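You operate a simulated robot arm through the tools that you are given. There is no shell and no other tool. Be economical: measure what you need, move in short steps, check, and stop when the job is done.

You run a simulated robot arm. Do the job below in one go: nothing can be reset, and whatever is moved stays where it is left.

TASK
The gold pod is in: push the lever down, make a large coffee and serve it on the coaster.
Fine: one press of the large cup button; when it is done, slide the drip tray out to lift the glass mug and shut it again. Set down upright: glass mug. Where these are worked on the way, their far stop is far enough and under half their travel is too little: drip tray.

The check looks at the end state, three seconds after you hand in, the way a careful person would. Anything else that was tipped, shoved, dropped, spilled or broken makes it a failure.

THE ROBOT
A 7-joint arm with a two-finger parallel gripper, fixed in place. Base frame: the origin is at the foot of the arm, x ahead of it, y to its left, z up. Units: m, rad, N and s.
Its first joint turns from -2.897 to 2.897 rad. Payload 4.4 kg.
Tool frame: the origin (TCP) lies between the finger pads and is the grasp point; the fingertips stand 0.023 m ahead of it; z points along the fingers, y is the line along which they close. Largest opening 0.094 m; finger width 0.038, thickness 0.01; the body of the gripper, 0.054 by 0.096 m, starts 0.039 m behind the TCP.
Orientation is told as [roll, pitch, yaw] about the base's x, y, z axes, in that order, counted from this pose: with the fingers straight down and closing along the base's y, the tool's x points along the base's -x, its y along +y and its z along -z.

THE INTERFACE
- The arm moves only by the tool arm_command. Its arguments are lists of equal length, an entry for each row: "travel": the shift along the tool's x, y, z in m, a list of three; "delta_rot": the turn, a rotation vector about the tool's x, y, z in rad, a list of three; "grip": the opening in per cent of the stroke, from 0 (shut) to 100 (fully open). In form: {"travel": [[dx, dy, dz], ...], "delta_rot": [[rx, ry, rz], ...], "grip": [grip, ...]}. A call has 1 to 8 rows; each row shifts and turns the commanded pose from where the row before left it, along the tool's axes as they then stand. A row lasts 0.2 s, in which the tool goes at most 0.05 m and 0.15 rad; a call with a longer step from one row to the next is refused whole, and so is a gripper value outside its range. Where a pose cannot be reached the arm comes as near as it can. A force on the tool above 70 N (or 10 N above the force at the start of the call, whichever is more), or a blocked arm, ends the call early, and 0.2 s more pass. Each finger travels about 0.072 m/s and halts on what it meets, pressing with about 25 N; the grip force reading is that of the motor and also rises with nothing between the fingers. The clock runs only during rows and for 0.2 s after the last one: add rows that do not move to give the fingers time. It gives the time, the measured TCP pose, the force on the tool (base axes), the opening and the grip force at its end, in the units of the frame above (readings bear some noise), with the torque about the TCP (base axes, N m) and any sound that the robot's microphone picked up.
- Cameras (640 x 400 px; columns grow to the right, rows downward): "scene" is fixed at [0.2199, 0.5016, 1.6632]; the picture's right is [-0.73, -0.68, 0.00], its down [-0.31, 0.33, -0.89] and it looks along [0.61, -0.65, -0.46] (base axes); focal length 350 px, centre (320, 200). "wrist" rides on the gripper at [0.086, 0.016, -0.074] in the tool frame; the picture's right is [-0.18, 0.98, 0.00], its down [-0.58, -0.11, -0.81] and it looks along [-0.79, -0.15, 0.59] (tool axes); focal length 243 px, centre (320, 200).
- get_image(camera): a new picture of that camera. It takes no simulated time.
- point_at(camera, pixels): for up to 12 pixels [column, row] of the newest picture of that camera ("zoom" is the newest enlarged one), the place [x, y, z] in the base frame of the surface seen there, good to about 0.002 m. It takes no simulated time.
- zoom(camera, box): a new picture of the part [left, top, right, bottom] of that camera's present view, enlarged. It takes no simulated time.
- hand_in(): hands the job in; it is judged then, once.

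Keep the steps short. Do not move on a guess: measure, check each grasp and each placing, and mend mistakes. In all there are 80 turns and 38 pictures (those below and enlarged ones count). Leave the gripper open and the arm clear of the work at the hand-in unless told otherwise, and finish with a single line.

The tools are called after "Call:" by a JSON object that holds its "api" and its "payload". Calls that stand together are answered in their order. arm_command: Moves the arm, as the interface text tells. Its arguments: {"type":"object","properties":{"travel":{"type":"array","items":{"type":"array","items":{"type":"number"}}},"delta_rot":{"type":"array","items":{"type":"array","items":{"type":"number"}}},"grip":{"type":"array","items":{"type":"number"}}},"required":["travel","delta_rot","grip"]} The other tools are called the same way: get_image (camera) takes a picture; point_at (camera, pixels) gives the place of the surface under pixels of a picture; zoom (camera, box) takes an enlarged picture of a part of a camera's view; hand_in () hands the job in.

At the start:

```text
t: 0.0
tool_pos: [0.713, -0.3142, 1.4201]
tcp_rot: [0.0, -0.001, 0.0]
contact_force: [0.4, -0.2, 0.0]
moment: [-0.03, 0.0, 0.03]
width: 0.0938
gripper_force: 0.0
```

scene: 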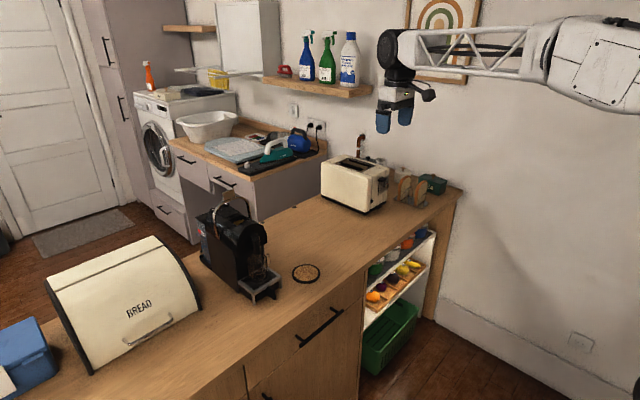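
wrist: 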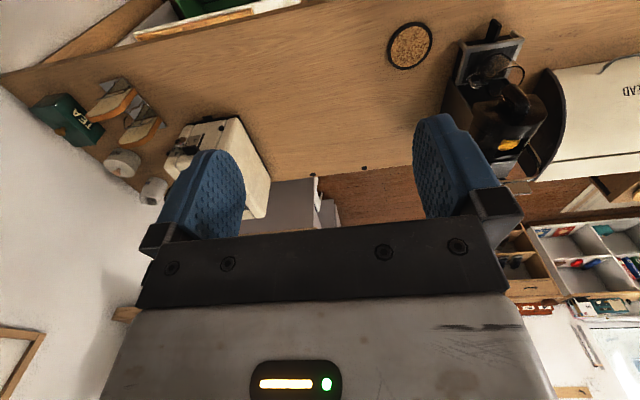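

I see the coffee machine around (235,250) in the scene and the coaster at (305,272). I'll zoom in on the machine first.

Call:
{"api": "zoom", "payload": {"camera": "scene", "box": [180, 185, 340, 305]}}

Call:
{"api": "zoom", "payload": {"camera": "wrist", "box": [380, 10, 580, 210]}}

```text
3.33 times, centred on (260, 245) of scene
```

zoom: 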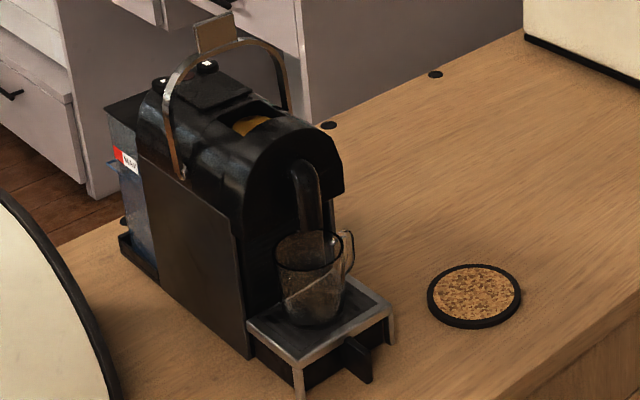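

```text
2.00 times, centred on (480, 110) of wrist
```

zoom: 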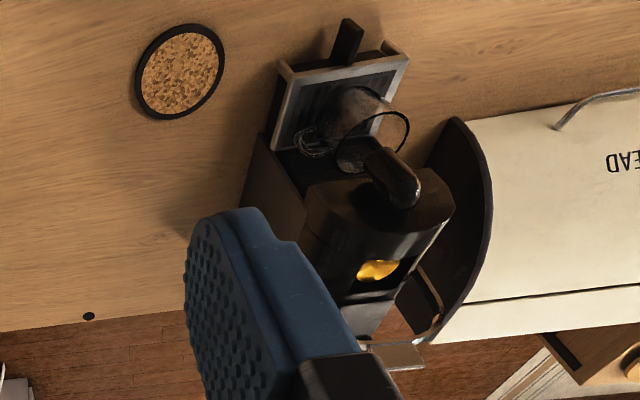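

I'll take a tighter look at the top of the machine, then measure key points.

Call:
{"api": "zoom", "payload": {"camera": "scene", "box": [192, 185, 288, 245]}}

Call:
{"api": "point_at", "payload": {"camera": "scene", "pixels": [[228.5, 195], [218, 238], [250, 216], [225.5, 204.5], [212, 210], [239, 222.5], [271.4, 292.4], [306.2, 273.5], [253, 237], [320, 290], [253, 350], [276, 285]]}}

```text
6.67 times, centred on (240, 215) of scene
```

zoom: 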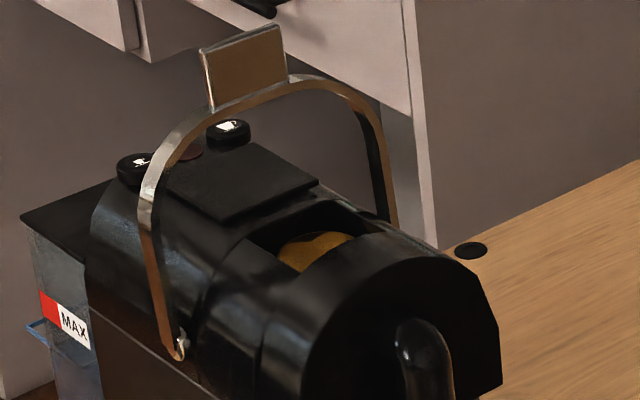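

```text
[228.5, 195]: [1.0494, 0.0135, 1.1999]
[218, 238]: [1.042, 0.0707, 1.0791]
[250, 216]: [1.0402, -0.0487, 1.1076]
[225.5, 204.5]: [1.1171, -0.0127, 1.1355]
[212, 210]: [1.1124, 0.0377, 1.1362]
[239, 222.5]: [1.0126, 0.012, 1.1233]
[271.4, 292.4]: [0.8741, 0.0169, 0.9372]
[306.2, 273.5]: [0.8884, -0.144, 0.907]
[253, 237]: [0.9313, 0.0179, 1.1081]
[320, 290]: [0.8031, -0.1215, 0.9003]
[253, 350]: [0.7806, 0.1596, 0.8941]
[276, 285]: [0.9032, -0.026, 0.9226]
```

Next I'll zoom in on the button icons and measure the lever plate's edges in the current zoom.

Call:
{"api": "point_at", "payload": {"camera": "zoom", "pixels": [[210, 60], [275, 35], [220, 100], [280, 75], [240, 48], [145, 200], [375, 130], [180, 345], [228, 133], [136, 170], [190, 150], [440, 290]]}}

Call:
{"api": "zoom", "payload": {"camera": "scene", "box": [205, 197, 237, 217]}}

```text
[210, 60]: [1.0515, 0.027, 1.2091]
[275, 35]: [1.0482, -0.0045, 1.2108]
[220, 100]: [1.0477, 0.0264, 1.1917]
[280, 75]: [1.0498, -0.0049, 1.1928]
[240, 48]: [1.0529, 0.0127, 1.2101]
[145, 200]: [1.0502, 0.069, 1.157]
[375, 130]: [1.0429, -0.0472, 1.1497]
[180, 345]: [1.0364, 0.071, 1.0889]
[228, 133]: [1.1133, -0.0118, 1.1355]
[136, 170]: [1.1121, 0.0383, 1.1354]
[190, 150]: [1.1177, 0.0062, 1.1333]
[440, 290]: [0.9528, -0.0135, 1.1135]
```

```text
16.00 times, centred on (221, 207) of scene
```

zoom: 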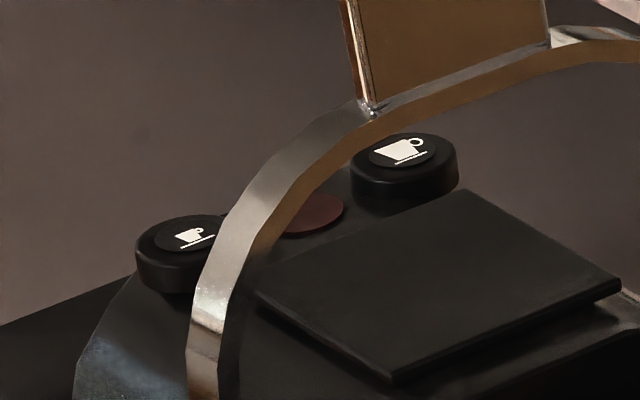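

The large-cup button is the right one, at (1.113, -0.012, 1.136). The lever plate stands at x≈1.05, z 1.19–1.21, y≈0.012. I'll move high above the front of the machine with the fingers closed.

Call:
{"api": "arm_command", "payload": {"travel": [[-0.03, 0.0326, 0], [-0.03, 0.0326, 0], [-0.03, 0.0326, 0], [-0.03, 0.0326, 0], [-0.03, 0.0326, 0], [-0.03, 0.0326, 0], [-0.03, 0.0326, 0], [-0.03, 0.0326, 0]], "delta_rot": [[0, 0, 0], [0, 0, 0], [0, 0, 0], [0, 0, 0], [0, 0, 0], [0, 0, 0], [0, 0, 0], [0, 0, 0]], "grip": [0, 0, 0, 0, 0, 0, 0, 0]}}

Call:
{"api": "arm_command", "payload": {"travel": [[-0.03, 0.0326, 0], [-0.03, 0.0326, 0], [0, 0, 0], [0, 0, 0], [0, 0, 0], [0, 0, 0], [0, 0, 0]], "delta_rot": [[0, 0, 0], [0, 0, 0], [0, -0.15, 0], [0, -0.15, 0], [0, -0.15, 0], [0, -0.15, 0], [0, 0, 0]], "grip": [0, 0, 0, 0, 0, 0, 0]}}

Call:
{"api": "get_image", "payload": {"camera": "wrist"}}

```text
t: 1.8
tool_pos: [0.9518, -0.0541, 1.4215]
tcp_rot: [0.0, -0.002, 0.0]
contact_force: [-0.3, 0.4, 1.0]
moment: [0.03, 0.02, 0.02]
width: 0.0001
gripper_force: 25.0
```

```text
t: 3.4
tool_pos: [1.0125, 0.0118, 1.4196]
tcp_rot: [0.0, -0.6, 0.0]
contact_force: [0.0, 0.0, -0.1]
moment: [0.0, 0.01, 0.02]
width: 0.0
gripper_force: 24.9
```

```text
31 pictures are left
```

wrist: 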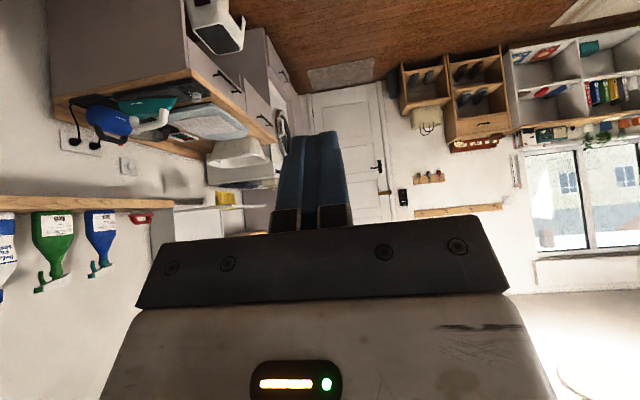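

The tool is tilted 0.6 rad and reaches fine. I'll lower the closed fingers behind the lever plate, to TCP ≈ (1.09, 0.012, 1.215).

Call:
{"api": "arm_command", "payload": {"travel": [[-0.0062, 0, 0.0366], [-0.0062, 0, 0.0366], [-0.0062, 0, 0.0366], [0.0235, 0, 0.0344], [0.0235, 0, 0.0344], [0.0235, 0, 0.0344], [0, 0, 0]], "delta_rot": [[0, 0, 0], [0, 0, 0], [0, 0, 0], [0, 0, 0], [0, 0, 0], [0, 0, 0], [0, 0, 0]], "grip": [0, 0, 0, 0, 0, 0, 0]}}

Call:
{"api": "zoom", "payload": {"camera": "scene", "box": [176, 165, 304, 245]}}

```text
t: 5.0
tool_pos: [1.0887, 0.0114, 1.2143]
tcp_rot: [0.002, -0.601, 0.001]
contact_force: [0.6, -0.4, -0.1]
moment: [0.01, -0.01, 0.01]
width: 0.0
gripper_force: 25.4
```

```text
5.00 times, centred on (240, 205) of scene
```

zoom: 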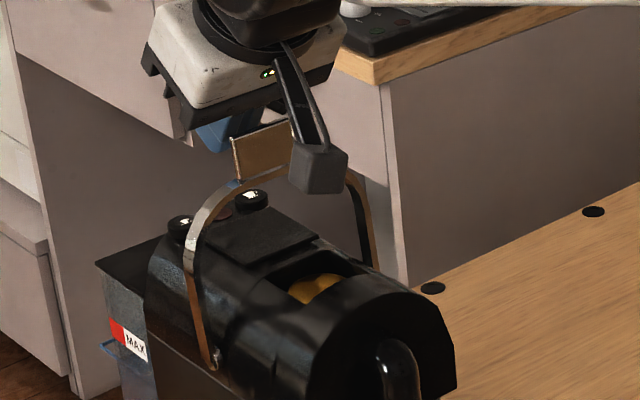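

The fingers stand behind the plate without contact. I'll pull it forward along its arc around the pivot near (1.04, 1.085).

Call:
{"api": "arm_command", "payload": {"travel": [[0.0178, 0, -0.0162], [0.0178, 0, -0.0162], [0.0178, 0, -0.0162], [0.0164, 0, -0.004], [0.0164, 0, -0.004], [0.0167, 0, 0.0013], [0.0167, 0, 0.0013]], "delta_rot": [[0, 0, 0], [0, 0, 0], [0, 0, 0], [0, 0, 0], [0, 0, 0], [0, 0, 0], [0, 0, 0]], "grip": [0, 0, 0, 0, 0, 0, 0]}}

Call:
{"api": "zoom", "payload": {"camera": "scene", "box": [176, 175, 304, 255]}}

```text
t: 6.6
tool_pos: [0.961, 0.0103, 1.1917]
tcp_rot: [0.0, -0.599, -0.003]
contact_force: [0.0, 0.2, 0.3]
moment: [0.02, 0.0, 0.03]
width: 0.0002
gripper_force: 25.2
```

```text
5.00 times, centred on (240, 215) of scene
```

zoom: 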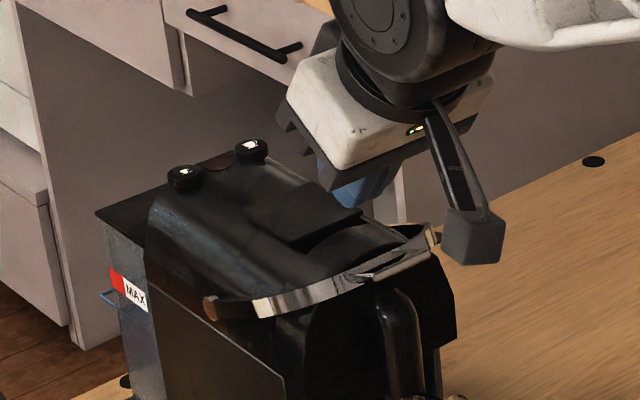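

The lever has swung over to the front. I'll measure it to see whether it is at its stop.

Call:
{"api": "point_at", "payload": {"camera": "zoom", "pixels": [[265, 305], [330, 288], [380, 272], [430, 238], [212, 305], [360, 248], [400, 310]]}}

```text
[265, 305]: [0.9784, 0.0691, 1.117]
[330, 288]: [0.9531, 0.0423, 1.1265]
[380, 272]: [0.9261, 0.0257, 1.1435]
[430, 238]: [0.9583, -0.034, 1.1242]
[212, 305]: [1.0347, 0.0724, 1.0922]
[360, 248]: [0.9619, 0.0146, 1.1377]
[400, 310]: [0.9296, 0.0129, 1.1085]
```

The lever sits about 27° above horizontal, so it may not be at its stop. I'll press it further down gently.

Call:
{"api": "arm_command", "payload": {"travel": [[0.0161, 0, 0.0063], [0.0161, 0, 0.0063], [0.0073, 0, 0.0057], [0.0073, 0, 0.0057], [0.0073, 0, 0.0057]], "delta_rot": [[0, 0, 0], [0, 0, 0], [0, 0, 0], [0, 0, 0], [0, 0, 0]], "grip": [0, 0, 0, 0, 0]}}

Call:
{"api": "zoom", "payload": {"camera": "scene", "box": [176, 175, 304, 255]}}

```text
t: 7.8
tool_pos: [0.9345, 0.011, 1.1524]
tcp_rot: [0.0, -0.618, 0.0]
contact_force: [-6.8, -0.4, 6.9]
moment: [-0.04, -0.06, 0.01]
width: 0.0
gripper_force: 24.7
stopped in row 5: the force on the tool passed its limit at 102 N (the readings are from after the stop); the commanded pose is now the measured one
```

```text
5.00 times, centred on (240, 215) of scene
```

zoom: 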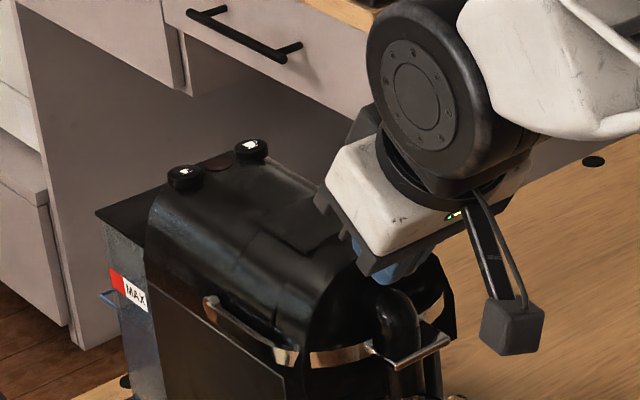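

The lever is now much lower and the push stopped on a firm contact. I'll measure it.

Call:
{"api": "point_at", "payload": {"camera": "zoom", "pixels": [[285, 355], [340, 355], [210, 310], [420, 348], [440, 335], [435, 305], [378, 272], [395, 365]]}}

```text
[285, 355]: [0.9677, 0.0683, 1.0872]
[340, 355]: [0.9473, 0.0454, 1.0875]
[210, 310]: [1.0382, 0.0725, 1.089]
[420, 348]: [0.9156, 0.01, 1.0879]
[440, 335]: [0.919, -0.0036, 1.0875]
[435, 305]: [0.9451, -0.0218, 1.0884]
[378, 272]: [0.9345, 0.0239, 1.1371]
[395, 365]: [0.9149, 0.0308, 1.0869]
```

The lever is horizontal at z 1.0875 and level with its pivot, so it is down. I'll measure the large button's centre and check that the machine didn't shift, then rise clear.

Call:
{"api": "point_at", "payload": {"camera": "zoom", "pixels": [[252, 143], [252, 148], [240, 148], [264, 148], [252, 155], [252, 139], [185, 172]]}}

Call:
{"api": "arm_command", "payload": {"travel": [[0, 0, -0.04], [0, 0, -0.04], [0, 0, -0.04], [0, 0, 0]], "delta_rot": [[0, 0, 0], [0, 0, 0], [0, 0, 0], [0, 0, 0]], "grip": [0, 0, 0, 0]}}

```text
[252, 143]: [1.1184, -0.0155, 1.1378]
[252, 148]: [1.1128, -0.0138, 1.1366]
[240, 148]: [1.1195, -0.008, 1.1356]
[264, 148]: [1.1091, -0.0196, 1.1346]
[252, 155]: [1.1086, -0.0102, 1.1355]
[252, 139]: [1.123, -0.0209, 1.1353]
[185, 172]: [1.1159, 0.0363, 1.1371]
```

```text
t: 8.8
tool_pos: [0.8652, 0.0106, 1.2483]
tcp_rot: [0.0, -0.616, 0.0]
contact_force: [-0.4, -0.2, -0.8]
moment: [-0.02, 0.05, 0.01]
width: 0.0
gripper_force: 25.2
```

The button's top is at about (1.115, -0.014, 1.136). I'll go over it with the fingers closed.

Call:
{"api": "arm_command", "payload": {"travel": [[-0.0294, -0.0035, 0.0208], [-0.0294, -0.0035, 0.0208], [-0.0294, -0.0035, 0.0208], [-0.0294, -0.0035, 0.0208], [-0.0294, -0.0035, 0.0208], [-0.0294, -0.0035, 0.0208], [-0.0294, -0.0035, 0.0208], [0, 0, 0]], "delta_rot": [[0, 0, 0], [0, 0, 0], [0, 0, 0], [0, 0, 0], [0, 0, 0], [0, 0, 0], [0, 0, 0], [0, 0, 0]], "grip": [0, 0, 0, 0, 0, 0, 0, 0]}}

Call:
{"api": "arm_command", "payload": {"travel": [[0.0145, 0, 0.0204], [0.0145, 0, 0.0204], [0.0072, 0, 0.0102], [0, 0, 0]], "delta_rot": [[0, 0, 0], [0, 0, 0], [0, 0, 0], [0, 0, 0]], "grip": [0, 0, 0, 0]}}

Call:
{"api": "zoom", "payload": {"camera": "scene", "box": [176, 175, 304, 255]}}

```text
t: 10.6
tool_pos: [1.1181, -0.0131, 1.2488]
tcp_rot: [0.0, -0.615, 0.0]
contact_force: [-0.4, -0.4, -0.3]
moment: [0.01, 0.0, 0.0]
width: 0.0002
gripper_force: 24.8
```

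```text
t: 11.6
tool_pos: [1.118, -0.014, 1.1879]
tcp_rot: [0.0, -0.616, 0.0]
contact_force: [0.5, 0.5, -0.8]
moment: [-0.02, 0.0, 0.0]
width: 0.0
gripper_force: 25.1
```

```text
5.00 times, centred on (240, 215) of scene
```

zoom: 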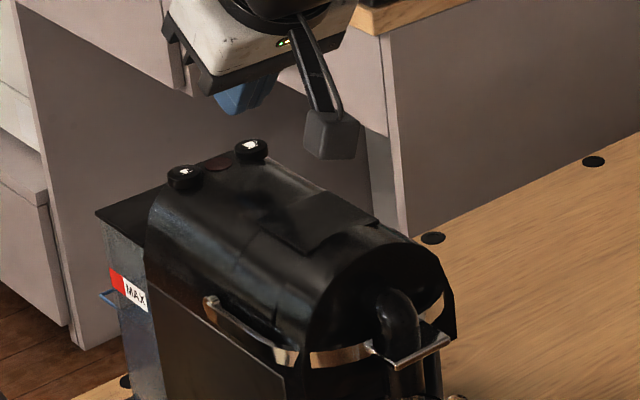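

The finger corner is about 22 mm above the button. I'll lower it in small steps until it presses.

Call:
{"api": "arm_command", "payload": {"travel": [[0.0029, 0, 0.0041], [0.0029, 0, 0.0041], [0.0029, 0, 0.0041], [0.0029, 0, 0.0041], [0.0012, 0, 0.0016], [0.0012, 0, 0.0016], [0, 0, 0]], "delta_rot": [[0, 0, 0], [0, 0, 0], [0, 0, 0], [0, 0, 0], [0, 0, 0], [0, 0, 0], [0, 0, 0]], "grip": [0, 0, 0, 0, 0, 0, 0]}}

```text
t: 13.2
tool_pos: [1.1178, -0.0129, 1.1638]
tcp_rot: [0.0, -0.617, 0.001]
contact_force: [-0.8, -0.7, 5.1]
moment: [-0.03, 0.0, 0.0]
width: 0.0
gripper_force: 25.0
heard: click
```

A click was heard, which is the single press. I'll lift straight up now and check the lamp.

Call:
{"api": "arm_command", "payload": {"travel": [[-0.0087, 0, -0.0122], [-0.0231, 0, -0.0326], [-0.0231, 0, -0.0326], [0, 0, 0]], "delta_rot": [[0, 0, 0], [0, 0, 0], [0, 0, 0], [0, 0, 0]], "grip": [0, 0, 0, 0]}}

Call:
{"api": "zoom", "payload": {"camera": "scene", "box": [176, 190, 336, 310]}}

```text
t: 14.2
tool_pos: [1.1175, -0.0125, 1.2571]
tcp_rot: [-0.001, -0.617, 0.001]
contact_force: [-1.1, 0.4, 0.1]
moment: [-0.03, 0.0, -0.01]
width: 0.0
gripper_force: 25.5
```

```text
3.33 times, centred on (256, 250) of scene
```

zoom: 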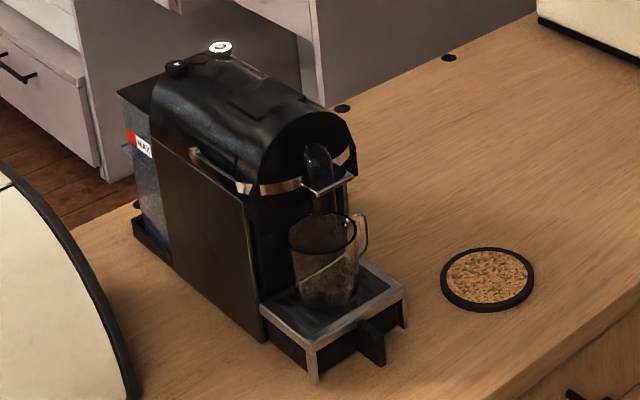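

The large button is lit, so it is brewing. Meanwhile I'll measure the mug and tray.

Call:
{"api": "point_at", "payload": {"camera": "zoom", "pixels": [[372, 330], [384, 362], [362, 340], [364, 240], [300, 250], [345, 252], [310, 295], [345, 295], [310, 345], [403, 290], [355, 220], [322, 214]]}}

Call:
{"api": "arm_command", "payload": {"travel": [[0.0408, 0, -0.0289], [0.0408, 0, -0.0289], [0.0408, 0, -0.0289], [0.0408, 0, -0.0289], [0.0408, 0, -0.0289], [0.0408, 0, -0.0289], [0, 0, 0]], "delta_rot": [[0, 0, 0], [0, 0, 0], [0, 0, 0], [0, 0, 0], [0, 0, 0], [0, 0, 0], [0, 0, 0]], "grip": [0, 0, 0, 0, 0, 0, 0]}}

```text
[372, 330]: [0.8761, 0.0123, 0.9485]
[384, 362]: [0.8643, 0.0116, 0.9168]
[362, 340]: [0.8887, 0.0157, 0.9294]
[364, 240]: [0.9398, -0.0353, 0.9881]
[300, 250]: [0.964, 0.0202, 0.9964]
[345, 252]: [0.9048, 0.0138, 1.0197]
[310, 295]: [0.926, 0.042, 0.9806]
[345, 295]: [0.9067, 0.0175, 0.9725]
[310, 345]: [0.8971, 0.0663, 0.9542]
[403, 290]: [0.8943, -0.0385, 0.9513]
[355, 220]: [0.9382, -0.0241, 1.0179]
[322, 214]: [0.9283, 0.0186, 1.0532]
```

```text
t: 15.8
tool_pos: [0.8194, -0.0139, 1.2577]
tcp_rot: [0.001, -0.616, -0.001]
contact_force: [-0.2, -0.5, 0.4]
moment: [0.01, 0.0, 0.02]
width: 0.0002
gripper_force: 24.9
```

Next is the tray handle, a thin vertical tab at x 0.864–0.89, y≈0.012, z 0.915–0.949. I'll reduce the tilt to 0.4 and open the gripper, which also lets the brew go on.

Call:
{"api": "arm_command", "payload": {"travel": [[0, 0.013, 0], [0, 0.013, 0], [0, 0, 0], [0, 0, 0], [0, 0, 0], [0, 0, 0], [0, 0, 0], [0, 0, 0]], "delta_rot": [[0, 0.108, 0], [0, 0.108, 0], [0, 0, 0], [0, 0, 0], [0, 0, 0], [0, 0, 0], [0, 0, 0], [0, 0, 0]], "grip": [50, 50, 50, 50, 50, 50, 50, 50]}}

Call:
{"api": "get_image", "payload": {"camera": "wrist"}}

```text
t: 17.6
tool_pos: [0.8176, 0.0127, 1.2573]
tcp_rot: [0.0, -0.4, 0.001]
contact_force: [-0.7, 0.1, 0.1]
moment: [0.02, -0.01, -0.01]
width: 0.0471
gripper_force: 0.1
```

```text
25 pictures are left
```

wrist: 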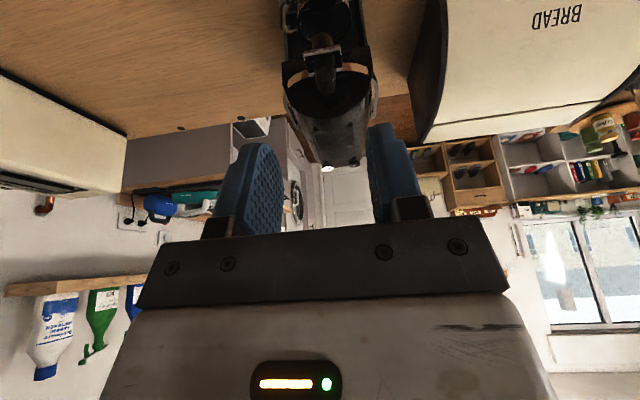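

The brew is still under way and the lamp shows white. I'll descend toward the tray handle, stopping just short.

Call:
{"api": "arm_command", "payload": {"travel": [[0.0104, 0, 0.0383], [0.0104, 0, 0.0383], [0.0104, 0, 0.0383], [0.0104, 0, 0.0383], [0.0104, 0, 0.0383], [0.0104, 0, 0.0383], [0, 0, 0], [0, 0, 0]], "delta_rot": [[0, 0, 0], [0, 0, 0], [0, 0, 0], [0, 0, 0], [0, 0, 0], [0, 0, 0], [0, 0, 0], [0, 0, 0]], "grip": [50, 50, 50, 50, 50, 50, 50, 50]}}

Call:
{"api": "get_image", "payload": {"camera": "wrist"}}

Call:
{"api": "zoom", "payload": {"camera": "scene", "box": [192, 190, 352, 310]}}

```text
t: 19.4
tool_pos: [0.8491, 0.0124, 1.0219]
tcp_rot: [-0.001, -0.399, 0.0]
contact_force: [-0.8, 0.0, 0.9]
moment: [-0.01, 0.05, 0.01]
width: 0.0466
gripper_force: 0.1
```

```text
24 pictures are left
```

wrist: 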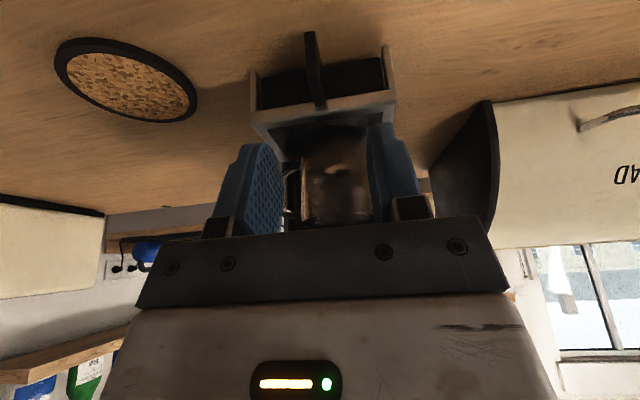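

```text
3.33 times, centred on (272, 250) of scene
```

zoom: 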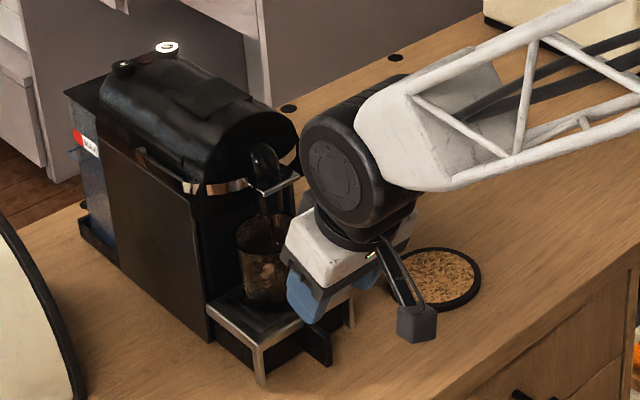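

Coffee is filling the mug and the light is still on. I'll measure the handle from the wrist view while waiting.

Call:
{"api": "point_at", "payload": {"camera": "wrist", "pixels": [[310, 36], [309, 50], [316, 85], [320, 102], [305, 70], [322, 70], [260, 112], [385, 95], [285, 90], [125, 80], [300, 170], [360, 170]]}}

Call:
{"api": "arm_command", "payload": {"travel": [[0, 0, 0], [0, 0, 0], [0, 0, 0], [0, 0, 0], [0, 0, 0], [0, 0, 0], [0, 0, 0], [0, 0, 0]], "delta_rot": [[0, 0, 0], [0, 0, 0], [0, 0, 0], [0, 0, 0], [0, 0, 0], [0, 0, 0], [0, 0, 0], [0, 0, 0]], "grip": [50, 50, 50, 50, 50, 50, 50, 50]}}

Call:
{"api": "arm_command", "payload": {"travel": [[0, 0, 0], [0, 0, 0], [0, 0, 0], [0, 0, 0], [0, 0, 0], [0, 0, 0], [0, 0, 0], [0, 0, 0]], "delta_rot": [[0, 0, 0], [0, 0, 0], [0, 0, 0], [0, 0, 0], [0, 0, 0], [0, 0, 0], [0, 0, 0], [0, 0, 0]], "grip": [50, 50, 50, 50, 50, 50, 50, 50]}}

```text
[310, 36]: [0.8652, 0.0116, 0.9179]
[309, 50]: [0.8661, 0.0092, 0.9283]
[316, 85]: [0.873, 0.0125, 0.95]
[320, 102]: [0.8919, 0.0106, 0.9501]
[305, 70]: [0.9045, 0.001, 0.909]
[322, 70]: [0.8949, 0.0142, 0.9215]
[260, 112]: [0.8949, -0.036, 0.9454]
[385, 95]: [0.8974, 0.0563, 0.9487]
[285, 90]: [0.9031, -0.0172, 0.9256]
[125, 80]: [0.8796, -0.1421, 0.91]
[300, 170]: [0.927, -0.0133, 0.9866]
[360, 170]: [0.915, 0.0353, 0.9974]
```

```text
t: 21.2
tool_pos: [0.848, 0.0128, 1.0219]
tcp_rot: [0.0, -0.401, 0.0]
contact_force: [0.6, -0.1, 0.4]
moment: [0.0, -0.03, -0.01]
width: 0.0468
gripper_force: 0.0
```

```text
t: 23.0
tool_pos: [0.8479, 0.0126, 1.0222]
tcp_rot: [-0.001, -0.401, 0.0]
contact_force: [-0.4, 0.4, -1.2]
moment: [0.01, 0.0, -0.04]
width: 0.0471
gripper_force: 0.0
```

Handle confirmed: y≈0.0115, z 0.915–0.95. I'll wait more and check the brew light.

Call:
{"api": "arm_command", "payload": {"travel": [[0, 0, 0], [0, 0, 0], [0, 0, 0], [0, 0, 0], [0, 0, 0], [0, 0, 0], [0, 0, 0], [0, 0, 0]], "delta_rot": [[0, 0, 0], [0, 0, 0], [0, 0, 0], [0, 0, 0], [0, 0, 0], [0, 0, 0], [0, 0, 0], [0, 0, 0]], "grip": [50, 50, 50, 50, 50, 50, 50, 50]}}

Call:
{"api": "zoom", "payload": {"camera": "scene", "box": [192, 190, 352, 310]}}

```text
t: 24.8
tool_pos: [0.8477, 0.0133, 1.0206]
tcp_rot: [0.0, -0.4, 0.001]
contact_force: [0.5, 0.3, 0.3]
moment: [0.03, -0.03, 0.03]
width: 0.0468
gripper_force: 0.0
```

```text
3.33 times, centred on (272, 250) of scene
```

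zoom: 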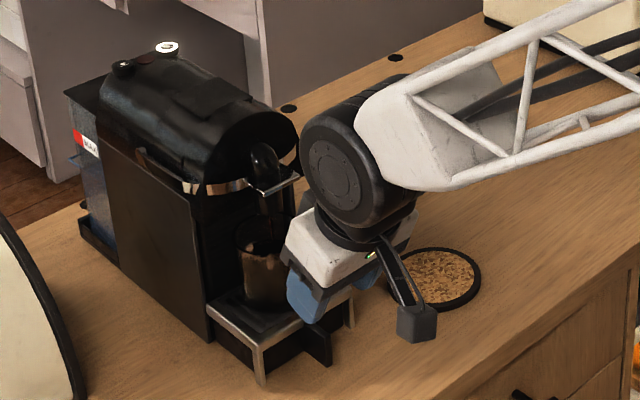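

Still pouring, with the light on. I'll keep waiting.

Call:
{"api": "arm_command", "payload": {"travel": [[0, 0, 0], [0, 0, 0], [0, 0, 0], [0, 0, 0], [0, 0, 0], [0, 0, 0], [0, 0, 0], [0, 0, 0]], "delta_rot": [[0, 0, 0], [0, 0, 0], [0, 0, 0], [0, 0, 0], [0, 0, 0], [0, 0, 0], [0, 0, 0], [0, 0, 0]], "grip": [50, 50, 50, 50, 50, 50, 50, 50]}}

Call:
{"api": "arm_command", "payload": {"travel": [[0, 0, 0], [0, 0, 0], [0, 0, 0], [0, 0, 0], [0, 0, 0], [0, 0, 0], [0, 0, 0], [0, 0, 0]], "delta_rot": [[0, 0, 0], [0, 0, 0], [0, 0, 0], [0, 0, 0], [0, 0, 0], [0, 0, 0], [0, 0, 0], [0, 0, 0]], "grip": [50, 50, 50, 50, 50, 50, 50, 50]}}

Call:
{"api": "arm_command", "payload": {"travel": [[0, 0, 0], [0, 0, 0], [0, 0, 0], [0, 0, 0], [0, 0, 0], [0, 0, 0], [0, 0, 0], [0, 0, 0]], "delta_rot": [[0, 0, 0], [0, 0, 0], [0, 0, 0], [0, 0, 0], [0, 0, 0], [0, 0, 0], [0, 0, 0], [0, 0, 0]], "grip": [50, 50, 50, 50, 50, 50, 50, 50]}}

Call:
{"api": "zoom", "payload": {"camera": "scene", "box": [192, 190, 352, 310]}}

```text
t: 26.6
tool_pos: [0.8491, 0.0123, 1.0213]
tcp_rot: [0.001, -0.4, 0.0]
contact_force: [-0.4, 0.2, -0.3]
moment: [0.02, 0.01, -0.01]
width: 0.047
gripper_force: 0.0
```

```text
t: 28.4
tool_pos: [0.8482, 0.0134, 1.0209]
tcp_rot: [0.001, -0.398, 0.0]
contact_force: [-0.1, -0.1, -0.3]
moment: [-0.01, -0.01, 0.03]
width: 0.0467
gripper_force: 0.1
```

```text
t: 30.2
tool_pos: [0.8479, 0.012, 1.0213]
tcp_rot: [0.001, -0.399, -0.001]
contact_force: [0.1, 0.2, 0.4]
moment: [0.01, -0.02, -0.01]
width: 0.0469
gripper_force: 0.0
```

```text
3.33 times, centred on (272, 250) of scene
```

zoom: 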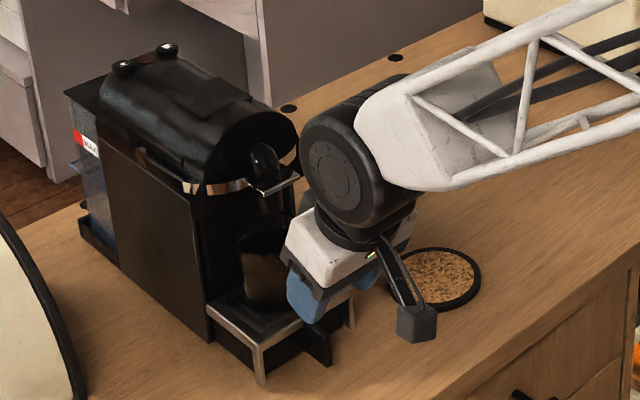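

The light is off, so the coffee is done. I'll lower onto the handle and close on it.

Call:
{"api": "arm_command", "payload": {"travel": [[0.0059, -0.0005, 0.0261], [0.0059, -0.0005, 0.0261], [0.0059, 0, 0.026], [0, 0, 0], [0, 0, 0], [0, 0, 0], [0, 0, 0]], "delta_rot": [[0, 0, 0], [0, 0, 0], [0, 0, 0], [0, 0, 0], [0, 0, 0], [0, 0, 0], [0, 0, 0]], "grip": [50, 50, 50, 50, 0, 0, 0]}}

Call:
{"api": "get_image", "payload": {"camera": "wrist"}}

```text
t: 31.8
tool_pos: [0.8637, 0.0113, 0.9416]
tcp_rot: [-0.001, -0.4, 0.001]
contact_force: [-0.7, -10.4, 0.8]
moment: [0.07, -0.21, -0.7]
width: 0.0078
gripper_force: 25.1
```

```text
20 pictures are left
```

wrist: 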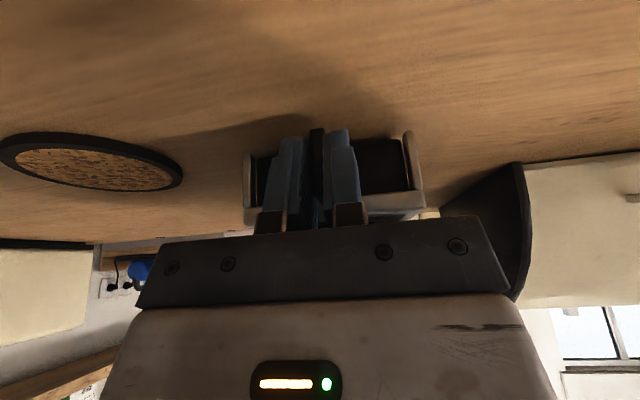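

The handle is gripped (width 7.8 mm). I'll pull the tray out slowly and smoothly along −x.

Call:
{"api": "arm_command", "payload": {"travel": [[0.0037, -0.001, -0.0016], [0.0055, 0, -0.0023], [0.0074, 0, -0.0031], [0.0074, 0, -0.0031], [0.0074, 0, -0.0031], [0.0055, 0, -0.0023], [0.0037, 0, -0.0016], [0.0018, 0, -0.0008]], "delta_rot": [[0, 0, 0], [0, 0, 0], [0, 0, 0], [0, 0, 0], [0, 0, 0], [0, 0, 0], [0, 0, 0], [0, 0, 0]], "grip": [0, 0, 0, 0, 0, 0, 0, 0]}}

Call:
{"api": "zoom", "payload": {"camera": "scene", "box": [192, 200, 352, 320]}}

```text
t: 33.6
tool_pos: [0.8179, 0.0102, 0.9415]
tcp_rot: [0.001, -0.4, 0.0]
contact_force: [0.4, 2.3, -0.1]
moment: [0.12, -0.01, -0.49]
width: 0.0081
gripper_force: 25.0
```

```text
3.33 times, centred on (272, 260) of scene
```

zoom: 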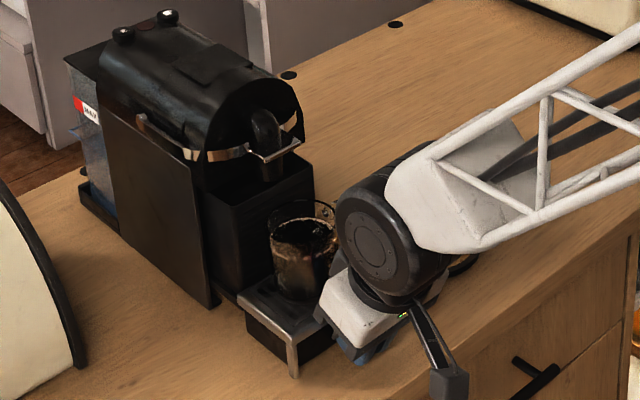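

The tray is out 46 mm with the mug riding on it. I'll continue gently toward its far stop.

Call:
{"api": "arm_command", "payload": {"travel": [[0.0037, 0, -0.0016], [0.0046, 0, -0.0019], [0.0046, 0, -0.0019], [0.0046, 0, -0.0019], [0.0046, 0, -0.0019], [0.0046, 0, -0.0019], [0.0037, 0, -0.0016], [0.0018, 0, -0.0008]], "delta_rot": [[0, 0, 0], [0, 0, 0], [0, 0, 0], [0, 0, 0], [0, 0, 0], [0, 0, 0], [0, 0, 0], [0, 0, 0]], "grip": [0, 0, 0, 0, 0, 0, 0, 0]}}

```text
t: 35.4
tool_pos: [0.7836, 0.009, 0.9421]
tcp_rot: [0.0, -0.397, 0.0]
contact_force: [0.6, 3.1, 0.8]
moment: [0.1, -0.08, -0.54]
width: 0.0082
gripper_force: 25.2
```

No stop felt yet after 80 mm. I'll go a little further, gently.

Call:
{"api": "arm_command", "payload": {"travel": [[0.0028, 0, -0.0012], [0.0037, 0, -0.0016], [0.0037, 0, -0.0016], [0.0037, 0, -0.0016], [0.0037, 0, -0.0016], [0.0028, 0, -0.0012], [0.0018, 0, -0.0008], [0, 0, 0]], "delta_rot": [[0, 0, 0], [0, 0, 0], [0, 0, 0], [0, 0, 0], [0, 0, 0], [0, 0, 0], [0, 0, 0], [0, 0, 0]], "grip": [0, 0, 0, 0, 0, 0, 0, 0]}}

Call:
{"api": "zoom", "payload": {"camera": "scene", "box": [192, 210, 352, 330]}}

```text
t: 37.2
tool_pos: [0.7588, 0.0108, 0.9427]
tcp_rot: [0.0, -0.399, 0.0]
contact_force: [0.5, -5.4, -0.6]
moment: [0.11, 0.3, -0.63]
width: 0.0079
gripper_force: 24.7
```

```text
3.33 times, centred on (272, 270) of scene
```

zoom: 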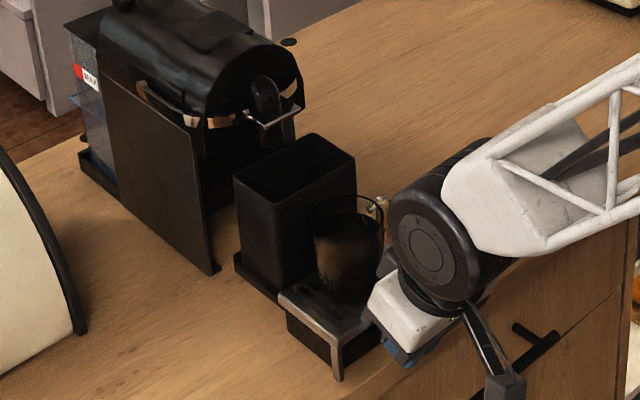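

The tray is out about 105 mm, the mug is clear of the spout, and a capsule bin sits behind it. That is far enough. I'll open and back off along the tool axis.

Call:
{"api": "arm_command", "payload": {"travel": [[0, 0, 0], [0, 0, 0], [0, 0, -0.02], [0, 0, -0.03], [0, 0, -0.04], [0, 0, -0.045], [0, 0, -0.045], [0, 0, -0.045]], "delta_rot": [[0, 0, 0], [0, 0, 0], [0, 0, 0], [0, 0, 0], [0, 0, 0], [0, 0, 0], [0, 0, 0], [0, 0, 0]], "grip": [40, 40, 40, 50, 80, 100, 100, 100]}}

Call:
{"api": "get_image", "payload": {"camera": "wrist"}}

Call:
{"api": "zoom", "payload": {"camera": "scene", "box": [224, 225, 336, 295]}}

```text
t: 39.0
tool_pos: [0.6703, 0.0086, 1.1493]
tcp_rot: [0.0, -0.398, 0.001]
contact_force: [-0.2, 1.0, 0.4]
moment: [-0.01, -0.02, -0.04]
width: 0.0939
gripper_force: 0.1
```

```text
17 pictures are left
```

wrist: 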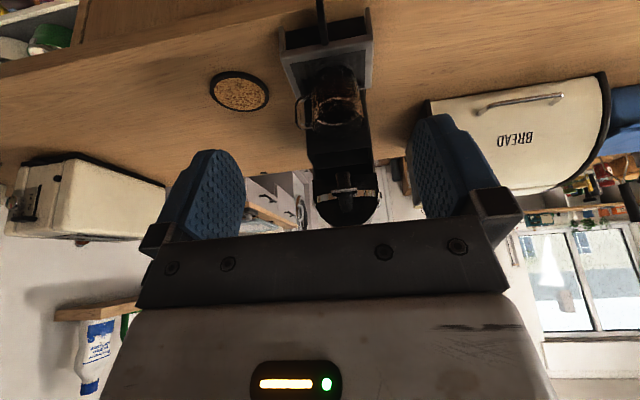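

```text
5.71 times, centred on (280, 260) of scene
```

zoom: 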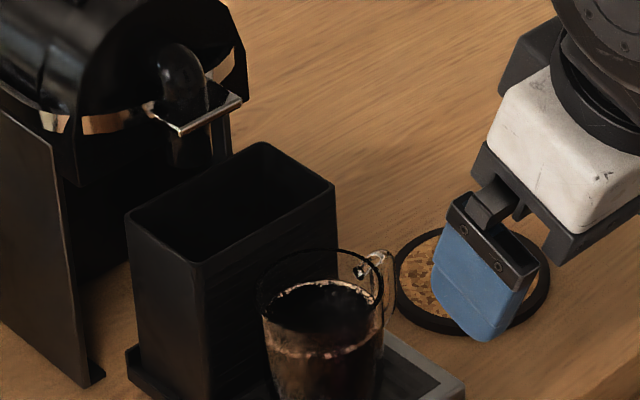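

I'll measure the mug's rim, handle and the bin walls.

Call:
{"api": "point_at", "payload": {"camera": "zoom", "pixels": [[262, 290], [382, 285], [310, 251], [300, 360], [340, 350], [378, 330], [391, 285], [380, 255], [195, 262], [334, 188], [200, 300], [325, 315]]}}

Call:
{"api": "point_at", "payload": {"camera": "wrist", "pixels": [[298, 115], [308, 128], [336, 110], [340, 75], [318, 95], [357, 95], [364, 118], [338, 128], [310, 160], [370, 150], [320, 40], [240, 92]]}}

```text
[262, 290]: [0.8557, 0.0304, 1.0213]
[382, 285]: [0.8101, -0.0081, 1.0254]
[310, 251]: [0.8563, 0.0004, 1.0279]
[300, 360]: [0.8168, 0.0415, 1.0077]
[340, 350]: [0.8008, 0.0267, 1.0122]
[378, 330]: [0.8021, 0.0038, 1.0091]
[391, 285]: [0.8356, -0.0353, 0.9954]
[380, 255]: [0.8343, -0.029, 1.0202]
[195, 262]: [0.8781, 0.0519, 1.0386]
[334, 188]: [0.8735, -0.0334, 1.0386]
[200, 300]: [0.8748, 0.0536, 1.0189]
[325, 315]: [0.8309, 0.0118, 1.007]
```

```text
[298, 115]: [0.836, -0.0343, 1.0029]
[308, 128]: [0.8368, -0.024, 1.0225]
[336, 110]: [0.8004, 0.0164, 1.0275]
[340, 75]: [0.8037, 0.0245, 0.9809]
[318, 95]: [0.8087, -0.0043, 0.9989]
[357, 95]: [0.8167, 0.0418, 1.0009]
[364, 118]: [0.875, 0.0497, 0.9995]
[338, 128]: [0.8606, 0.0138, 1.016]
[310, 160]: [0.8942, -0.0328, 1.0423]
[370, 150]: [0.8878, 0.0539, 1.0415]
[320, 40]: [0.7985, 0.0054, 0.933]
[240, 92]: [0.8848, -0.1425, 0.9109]
```

The mug is at centre ≈ (0.830, 0.0145), radius 0.0305, rim z 1.028. Its handle points to −y at x≈0.835. The bin stands only 14 mm behind it, so gripping by the handle looks best. I'll zoom in on the handle.

Call:
{"api": "zoom", "payload": {"camera": "wrist", "box": [280, 60, 376, 140]}}

Call:
{"api": "zoom", "payload": {"camera": "scene", "box": [268, 255, 308, 300]}}

```text
5.00 times, centred on (328, 100) of wrist
```

zoom: 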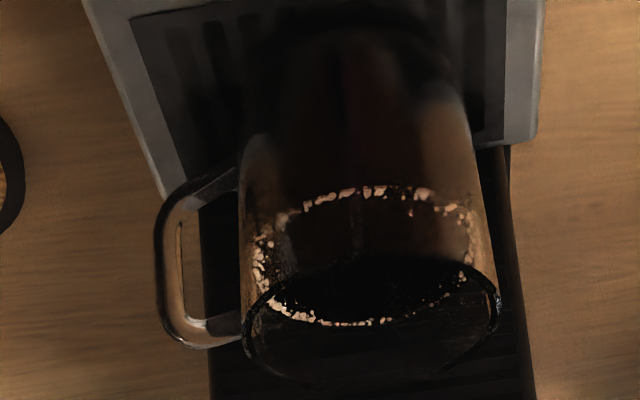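

```text
8.89 times, centred on (288, 278) of scene
```

zoom: 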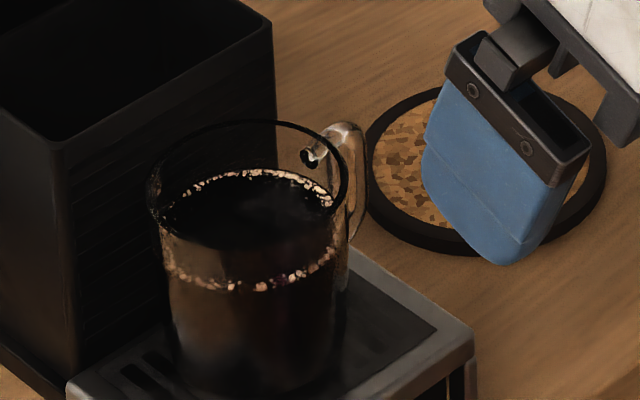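

I'll measure the handle's points in this zoom, plus the rim all round.

Call:
{"api": "point_at", "payload": {"camera": "zoom", "pixels": [[345, 127], [361, 150], [364, 180], [362, 205], [352, 235], [351, 160], [330, 130], [150, 190], [346, 180], [240, 240], [200, 235], [300, 225]]}}

Call:
{"api": "point_at", "payload": {"camera": "wrist", "pixels": [[296, 122], [297, 112], [298, 104], [302, 97], [303, 127], [309, 126], [301, 115], [313, 98], [360, 120], [345, 128]]}}

```text
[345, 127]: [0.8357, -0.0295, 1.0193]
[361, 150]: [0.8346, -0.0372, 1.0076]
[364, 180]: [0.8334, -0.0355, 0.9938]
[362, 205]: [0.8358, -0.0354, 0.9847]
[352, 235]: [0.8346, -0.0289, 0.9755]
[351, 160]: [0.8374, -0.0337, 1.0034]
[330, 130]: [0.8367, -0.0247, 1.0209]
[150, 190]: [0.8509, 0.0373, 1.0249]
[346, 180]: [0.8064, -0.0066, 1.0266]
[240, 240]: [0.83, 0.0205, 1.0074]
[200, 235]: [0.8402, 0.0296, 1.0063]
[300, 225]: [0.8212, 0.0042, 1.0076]
```

```text
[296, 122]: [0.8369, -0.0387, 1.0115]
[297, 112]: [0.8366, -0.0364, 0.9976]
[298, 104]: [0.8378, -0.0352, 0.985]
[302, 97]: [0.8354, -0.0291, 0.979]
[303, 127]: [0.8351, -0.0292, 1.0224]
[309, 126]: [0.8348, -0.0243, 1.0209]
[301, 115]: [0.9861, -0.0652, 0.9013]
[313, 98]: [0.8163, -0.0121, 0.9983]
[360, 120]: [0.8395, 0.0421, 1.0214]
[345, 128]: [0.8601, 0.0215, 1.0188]
```

The handle's vertical bar is at y≈−0.034, x≈0.836–0.838, z 0.98–1.017. I'll yaw the tool 90° so the fingers close along x, and lean it so it approaches the handle from the −y side. I'll rotate in place high up.

Call:
{"api": "arm_command", "payload": {"travel": [[0, -0.02, 0], [0, 0, 0], [0, 0, 0], [0, 0, 0], [0, 0, 0], [0, 0, 0], [0, 0, 0], [0, 0, 0]], "delta_rot": [[-0.0584, 0, -0.138], [-0.0584, 0, -0.138], [-0.0584, 0, -0.138], [-0.0584, 0, -0.138], [-0.0584, 0, -0.138], [-0.0584, 0, -0.138], [-0.0584, 0, -0.138], [-0.0584, 0, -0.138]], "grip": [60, 60, 60, 60, 60, 60, 60, 60]}}

Call:
{"api": "arm_command", "payload": {"travel": [[0, 0, 0], [0, 0, 0], [0, 0, 0], [0, 0, 0], [0, 0, 0]], "delta_rot": [[-0.0584, 0, -0.138], [-0.0584, 0, -0.138], [-0.0275, 0, -0.0652], [0, -0.12, 0], [0, 0, 0]], "grip": [50, 50, 50, 50, 50]}}

```text
t: 40.8
tool_pos: [0.6708, -0.0098, 1.1497]
tcp_rot: [-0.002, -0.401, 1.204]
contact_force: [-0.2, 0.3, 1.1]
moment: [-0.01, 0.03, 0.0]
width: 0.0566
gripper_force: 0.0
```

```text
t: 42.0
tool_pos: [0.6708, -0.0091, 1.1503]
tcp_rot: [0.0, -0.522, 1.57]
contact_force: [-0.4, -0.6, 0.8]
moment: [0.0, -0.01, 0.01]
width: 0.0469
gripper_force: 0.0
```

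The orientation is right. I'll move to the pre-grasp point (0.838, −0.108, 1.104), off the handle on the −y side.

Call:
{"api": "arm_command", "payload": {"travel": [[0.0218, -0.0334, -0.0019], [0.0218, -0.0334, -0.0019], [0.0218, -0.0334, -0.0019], [0.0218, -0.0334, -0.0019], [0.0218, -0.0334, -0.0019], [0, 0, 0]], "delta_rot": [[0, 0, 0], [0, 0, 0], [0, 0, 0], [0, 0, 0], [0, 0, 0], [0, 0, 0]], "grip": [45, 45, 45, 45, 45, 45]}}

Call:
{"api": "get_image", "payload": {"camera": "wrist"}}

```text
t: 43.4
tool_pos: [0.8389, -0.1079, 1.1034]
tcp_rot: [0.001, -0.52, 1.572]
contact_force: [-0.2, 0.6, -0.3]
moment: [0.03, 0.01, 0.02]
width: 0.0422
gripper_force: 0.1
```

```text
13 pictures are left
```

wrist: 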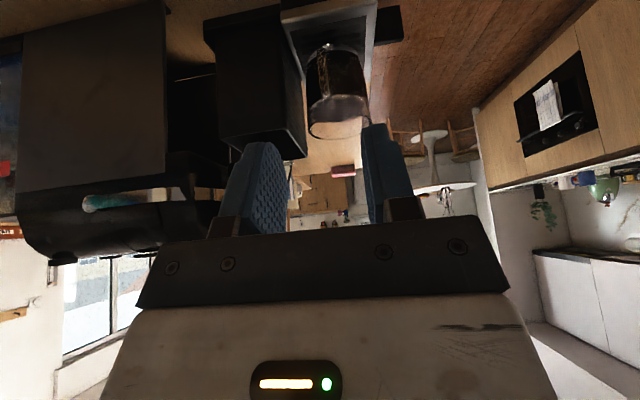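

From the −y side I can see the handle edge-on near (326,60). I'll zoom there to measure its x extent.

Call:
{"api": "zoom", "payload": {"camera": "wrist", "box": [280, 20, 392, 140]}}

```text
3.33 times, centred on (336, 80) of wrist
```

zoom: 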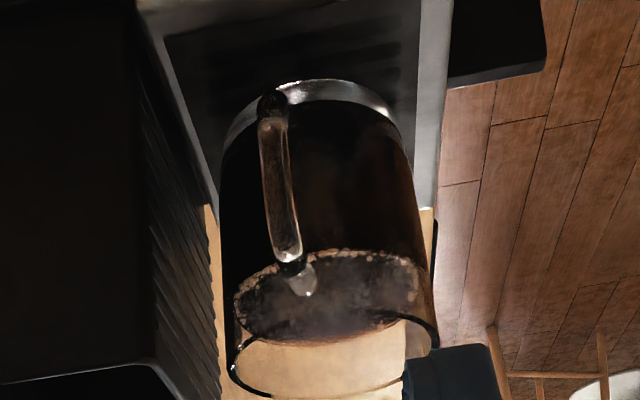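

Call:
{"api": "point_at", "payload": {"camera": "zoom", "pixels": [[263, 160], [287, 160], [275, 200], [276, 130], [288, 240], [224, 150], [416, 220], [238, 290], [414, 290], [150, 250], [160, 120], [320, 120]]}}

```text
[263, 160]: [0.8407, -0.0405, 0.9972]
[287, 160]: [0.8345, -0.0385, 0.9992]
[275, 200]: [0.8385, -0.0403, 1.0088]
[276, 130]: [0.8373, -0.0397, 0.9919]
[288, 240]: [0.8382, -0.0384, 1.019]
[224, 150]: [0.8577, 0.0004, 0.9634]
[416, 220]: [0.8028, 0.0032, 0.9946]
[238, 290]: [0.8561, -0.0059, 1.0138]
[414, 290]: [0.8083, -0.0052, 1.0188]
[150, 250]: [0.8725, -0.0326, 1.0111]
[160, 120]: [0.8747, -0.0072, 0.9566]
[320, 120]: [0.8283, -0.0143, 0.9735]
```

The handle is 6 mm thick, centred at x=0.838, outer y −0.0405. I'll narrow to 30 % and advance to the grasp point (0.838, −0.052, 1.000).

Call:
{"api": "arm_command", "payload": {"travel": [[0, 0, 0], [0.0007, 0.0002, 0.0294], [0.0007, 0.0002, 0.0294], [0.0007, 0.0002, 0.0294], [0.0007, 0.0002, 0.0194], [0, 0, 0.01], [0, 0, 0]], "delta_rot": [[0, 0, 0], [0, 0, 0], [0, 0, 0], [0, 0, 0], [0, 0, 0], [0, 0, 0], [0, 0, 0]], "grip": [30, 30, 30, 30, 30, 30, 30]}}

Call:
{"api": "zoom", "payload": {"camera": "scene", "box": [248, 235, 344, 305]}}

```text
t: 45.0
tool_pos: [0.8365, -0.0522, 1.0008]
tcp_rot: [0.002, -0.52, 1.57]
contact_force: [0.4, 0.3, 0.4]
moment: [-0.01, -0.02, 0.01]
width: 0.028
gripper_force: 0.2
```

```text
5.71 times, centred on (296, 270) of scene
```

zoom: 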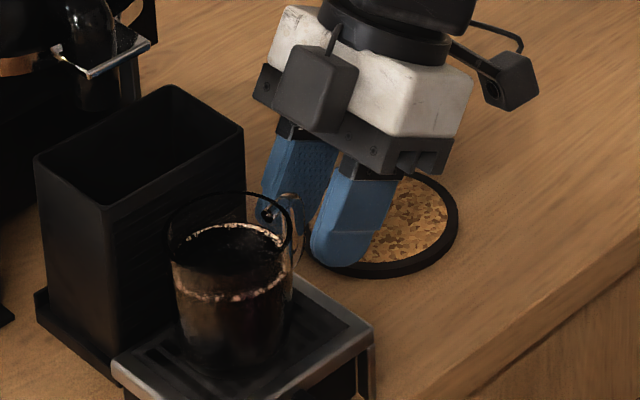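

The handle is between the fingers. I'll close gently with a 1 mm x correction.

Call:
{"api": "arm_command", "payload": {"travel": [[0, -0.001, 0], [0, 0, 0], [0, 0, 0], [0, 0, 0], [0, 0, 0]], "delta_rot": [[0, 0, 0], [0, 0, 0], [0, 0, 0], [0, 0, 0], [0, 0, 0]], "grip": [25, 18, 12, 0, 0]}}

```text
t: 46.2
tool_pos: [0.8378, -0.0523, 1.0003]
tcp_rot: [0.001, -0.519, 1.571]
contact_force: [-0.2, 0.2, 0.3]
moment: [0.03, 0.0, 0.01]
width: 0.0071
gripper_force: 25.2
```

The grip on the handle is firm (7.1 mm) with no side load. I'll lift slowly, about 20 mm, and check for tilt.

Call:
{"api": "arm_command", "payload": {"travel": [[-0.0005, 0, -0.0009], [-0.001, 0, -0.0017], [-0.0015, 0, -0.0026], [-0.0015, 0, -0.0026], [-0.002, 0, -0.0035], [-0.002, 0, -0.0035], [-0.0015, 0, -0.0026], [0, 0, 0]], "delta_rot": [[0, 0, 0], [0, 0, 0], [0, 0, 0], [0, 0, 0], [0, 0, 0], [0, 0, 0], [0, 0, 0], [0, 0, 0]], "grip": [0, 0, 0, 0, 0, 0, 0, 0]}}

Call:
{"api": "zoom", "payload": {"camera": "scene", "box": [248, 235, 344, 305]}}

```text
t: 48.0
tool_pos: [0.8384, -0.0542, 1.0206]
tcp_rot: [0.0, -0.521, 1.571]
contact_force: [0.0, -0.3, -2.2]
moment: [-0.16, -0.02, 0.02]
width: 0.0073
gripper_force: 25.0
```

```text
5.71 times, centred on (296, 270) of scene
```

zoom: 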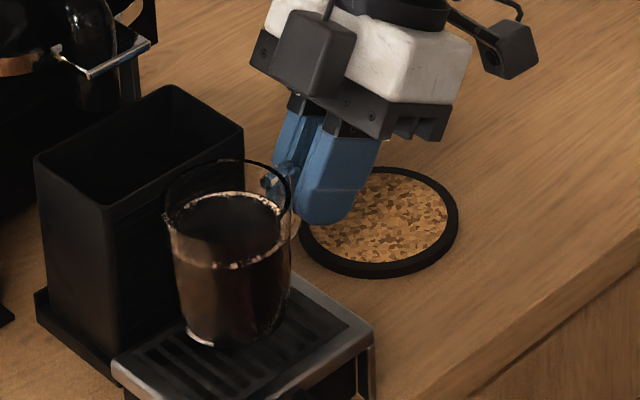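

Lifted level and holding (about 0.22 kg). I'll measure the coaster's edges and raise a bit more.

Call:
{"api": "point_at", "payload": {"camera": "zoom", "pixels": [[457, 215], [380, 272], [302, 235], [400, 172], [430, 180], [330, 262], [440, 252], [410, 225], [235, 347], [206, 340], [264, 335]]}}

Call:
{"api": "arm_command", "payload": {"travel": [[-0.0025, 0, -0.0043], [-0.004, 0, -0.0069], [-0.004, 0, -0.0069], [-0.0025, 0, -0.0043], [0, 0, 0]], "delta_rot": [[0, 0, 0], [0, 0, 0], [0, 0, 0], [0, 0, 0], [0, 0, 0]], "grip": [0, 0, 0, 0, 0]}}

```text
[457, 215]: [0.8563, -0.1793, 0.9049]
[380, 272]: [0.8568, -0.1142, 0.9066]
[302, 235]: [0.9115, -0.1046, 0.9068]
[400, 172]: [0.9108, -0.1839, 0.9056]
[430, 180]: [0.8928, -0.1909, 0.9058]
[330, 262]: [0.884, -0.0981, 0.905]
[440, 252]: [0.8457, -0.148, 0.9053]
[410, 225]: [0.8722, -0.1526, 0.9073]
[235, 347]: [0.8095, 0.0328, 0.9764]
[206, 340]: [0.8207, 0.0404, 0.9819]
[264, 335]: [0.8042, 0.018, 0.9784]
```

```text
t: 49.2
tool_pos: [0.8372, -0.0529, 1.0461]
tcp_rot: [-0.001, -0.52, 1.57]
contact_force: [0.1, 0.3, -2.2]
moment: [-0.13, -0.01, 0.04]
width: 0.0073
gripper_force: 24.5
```

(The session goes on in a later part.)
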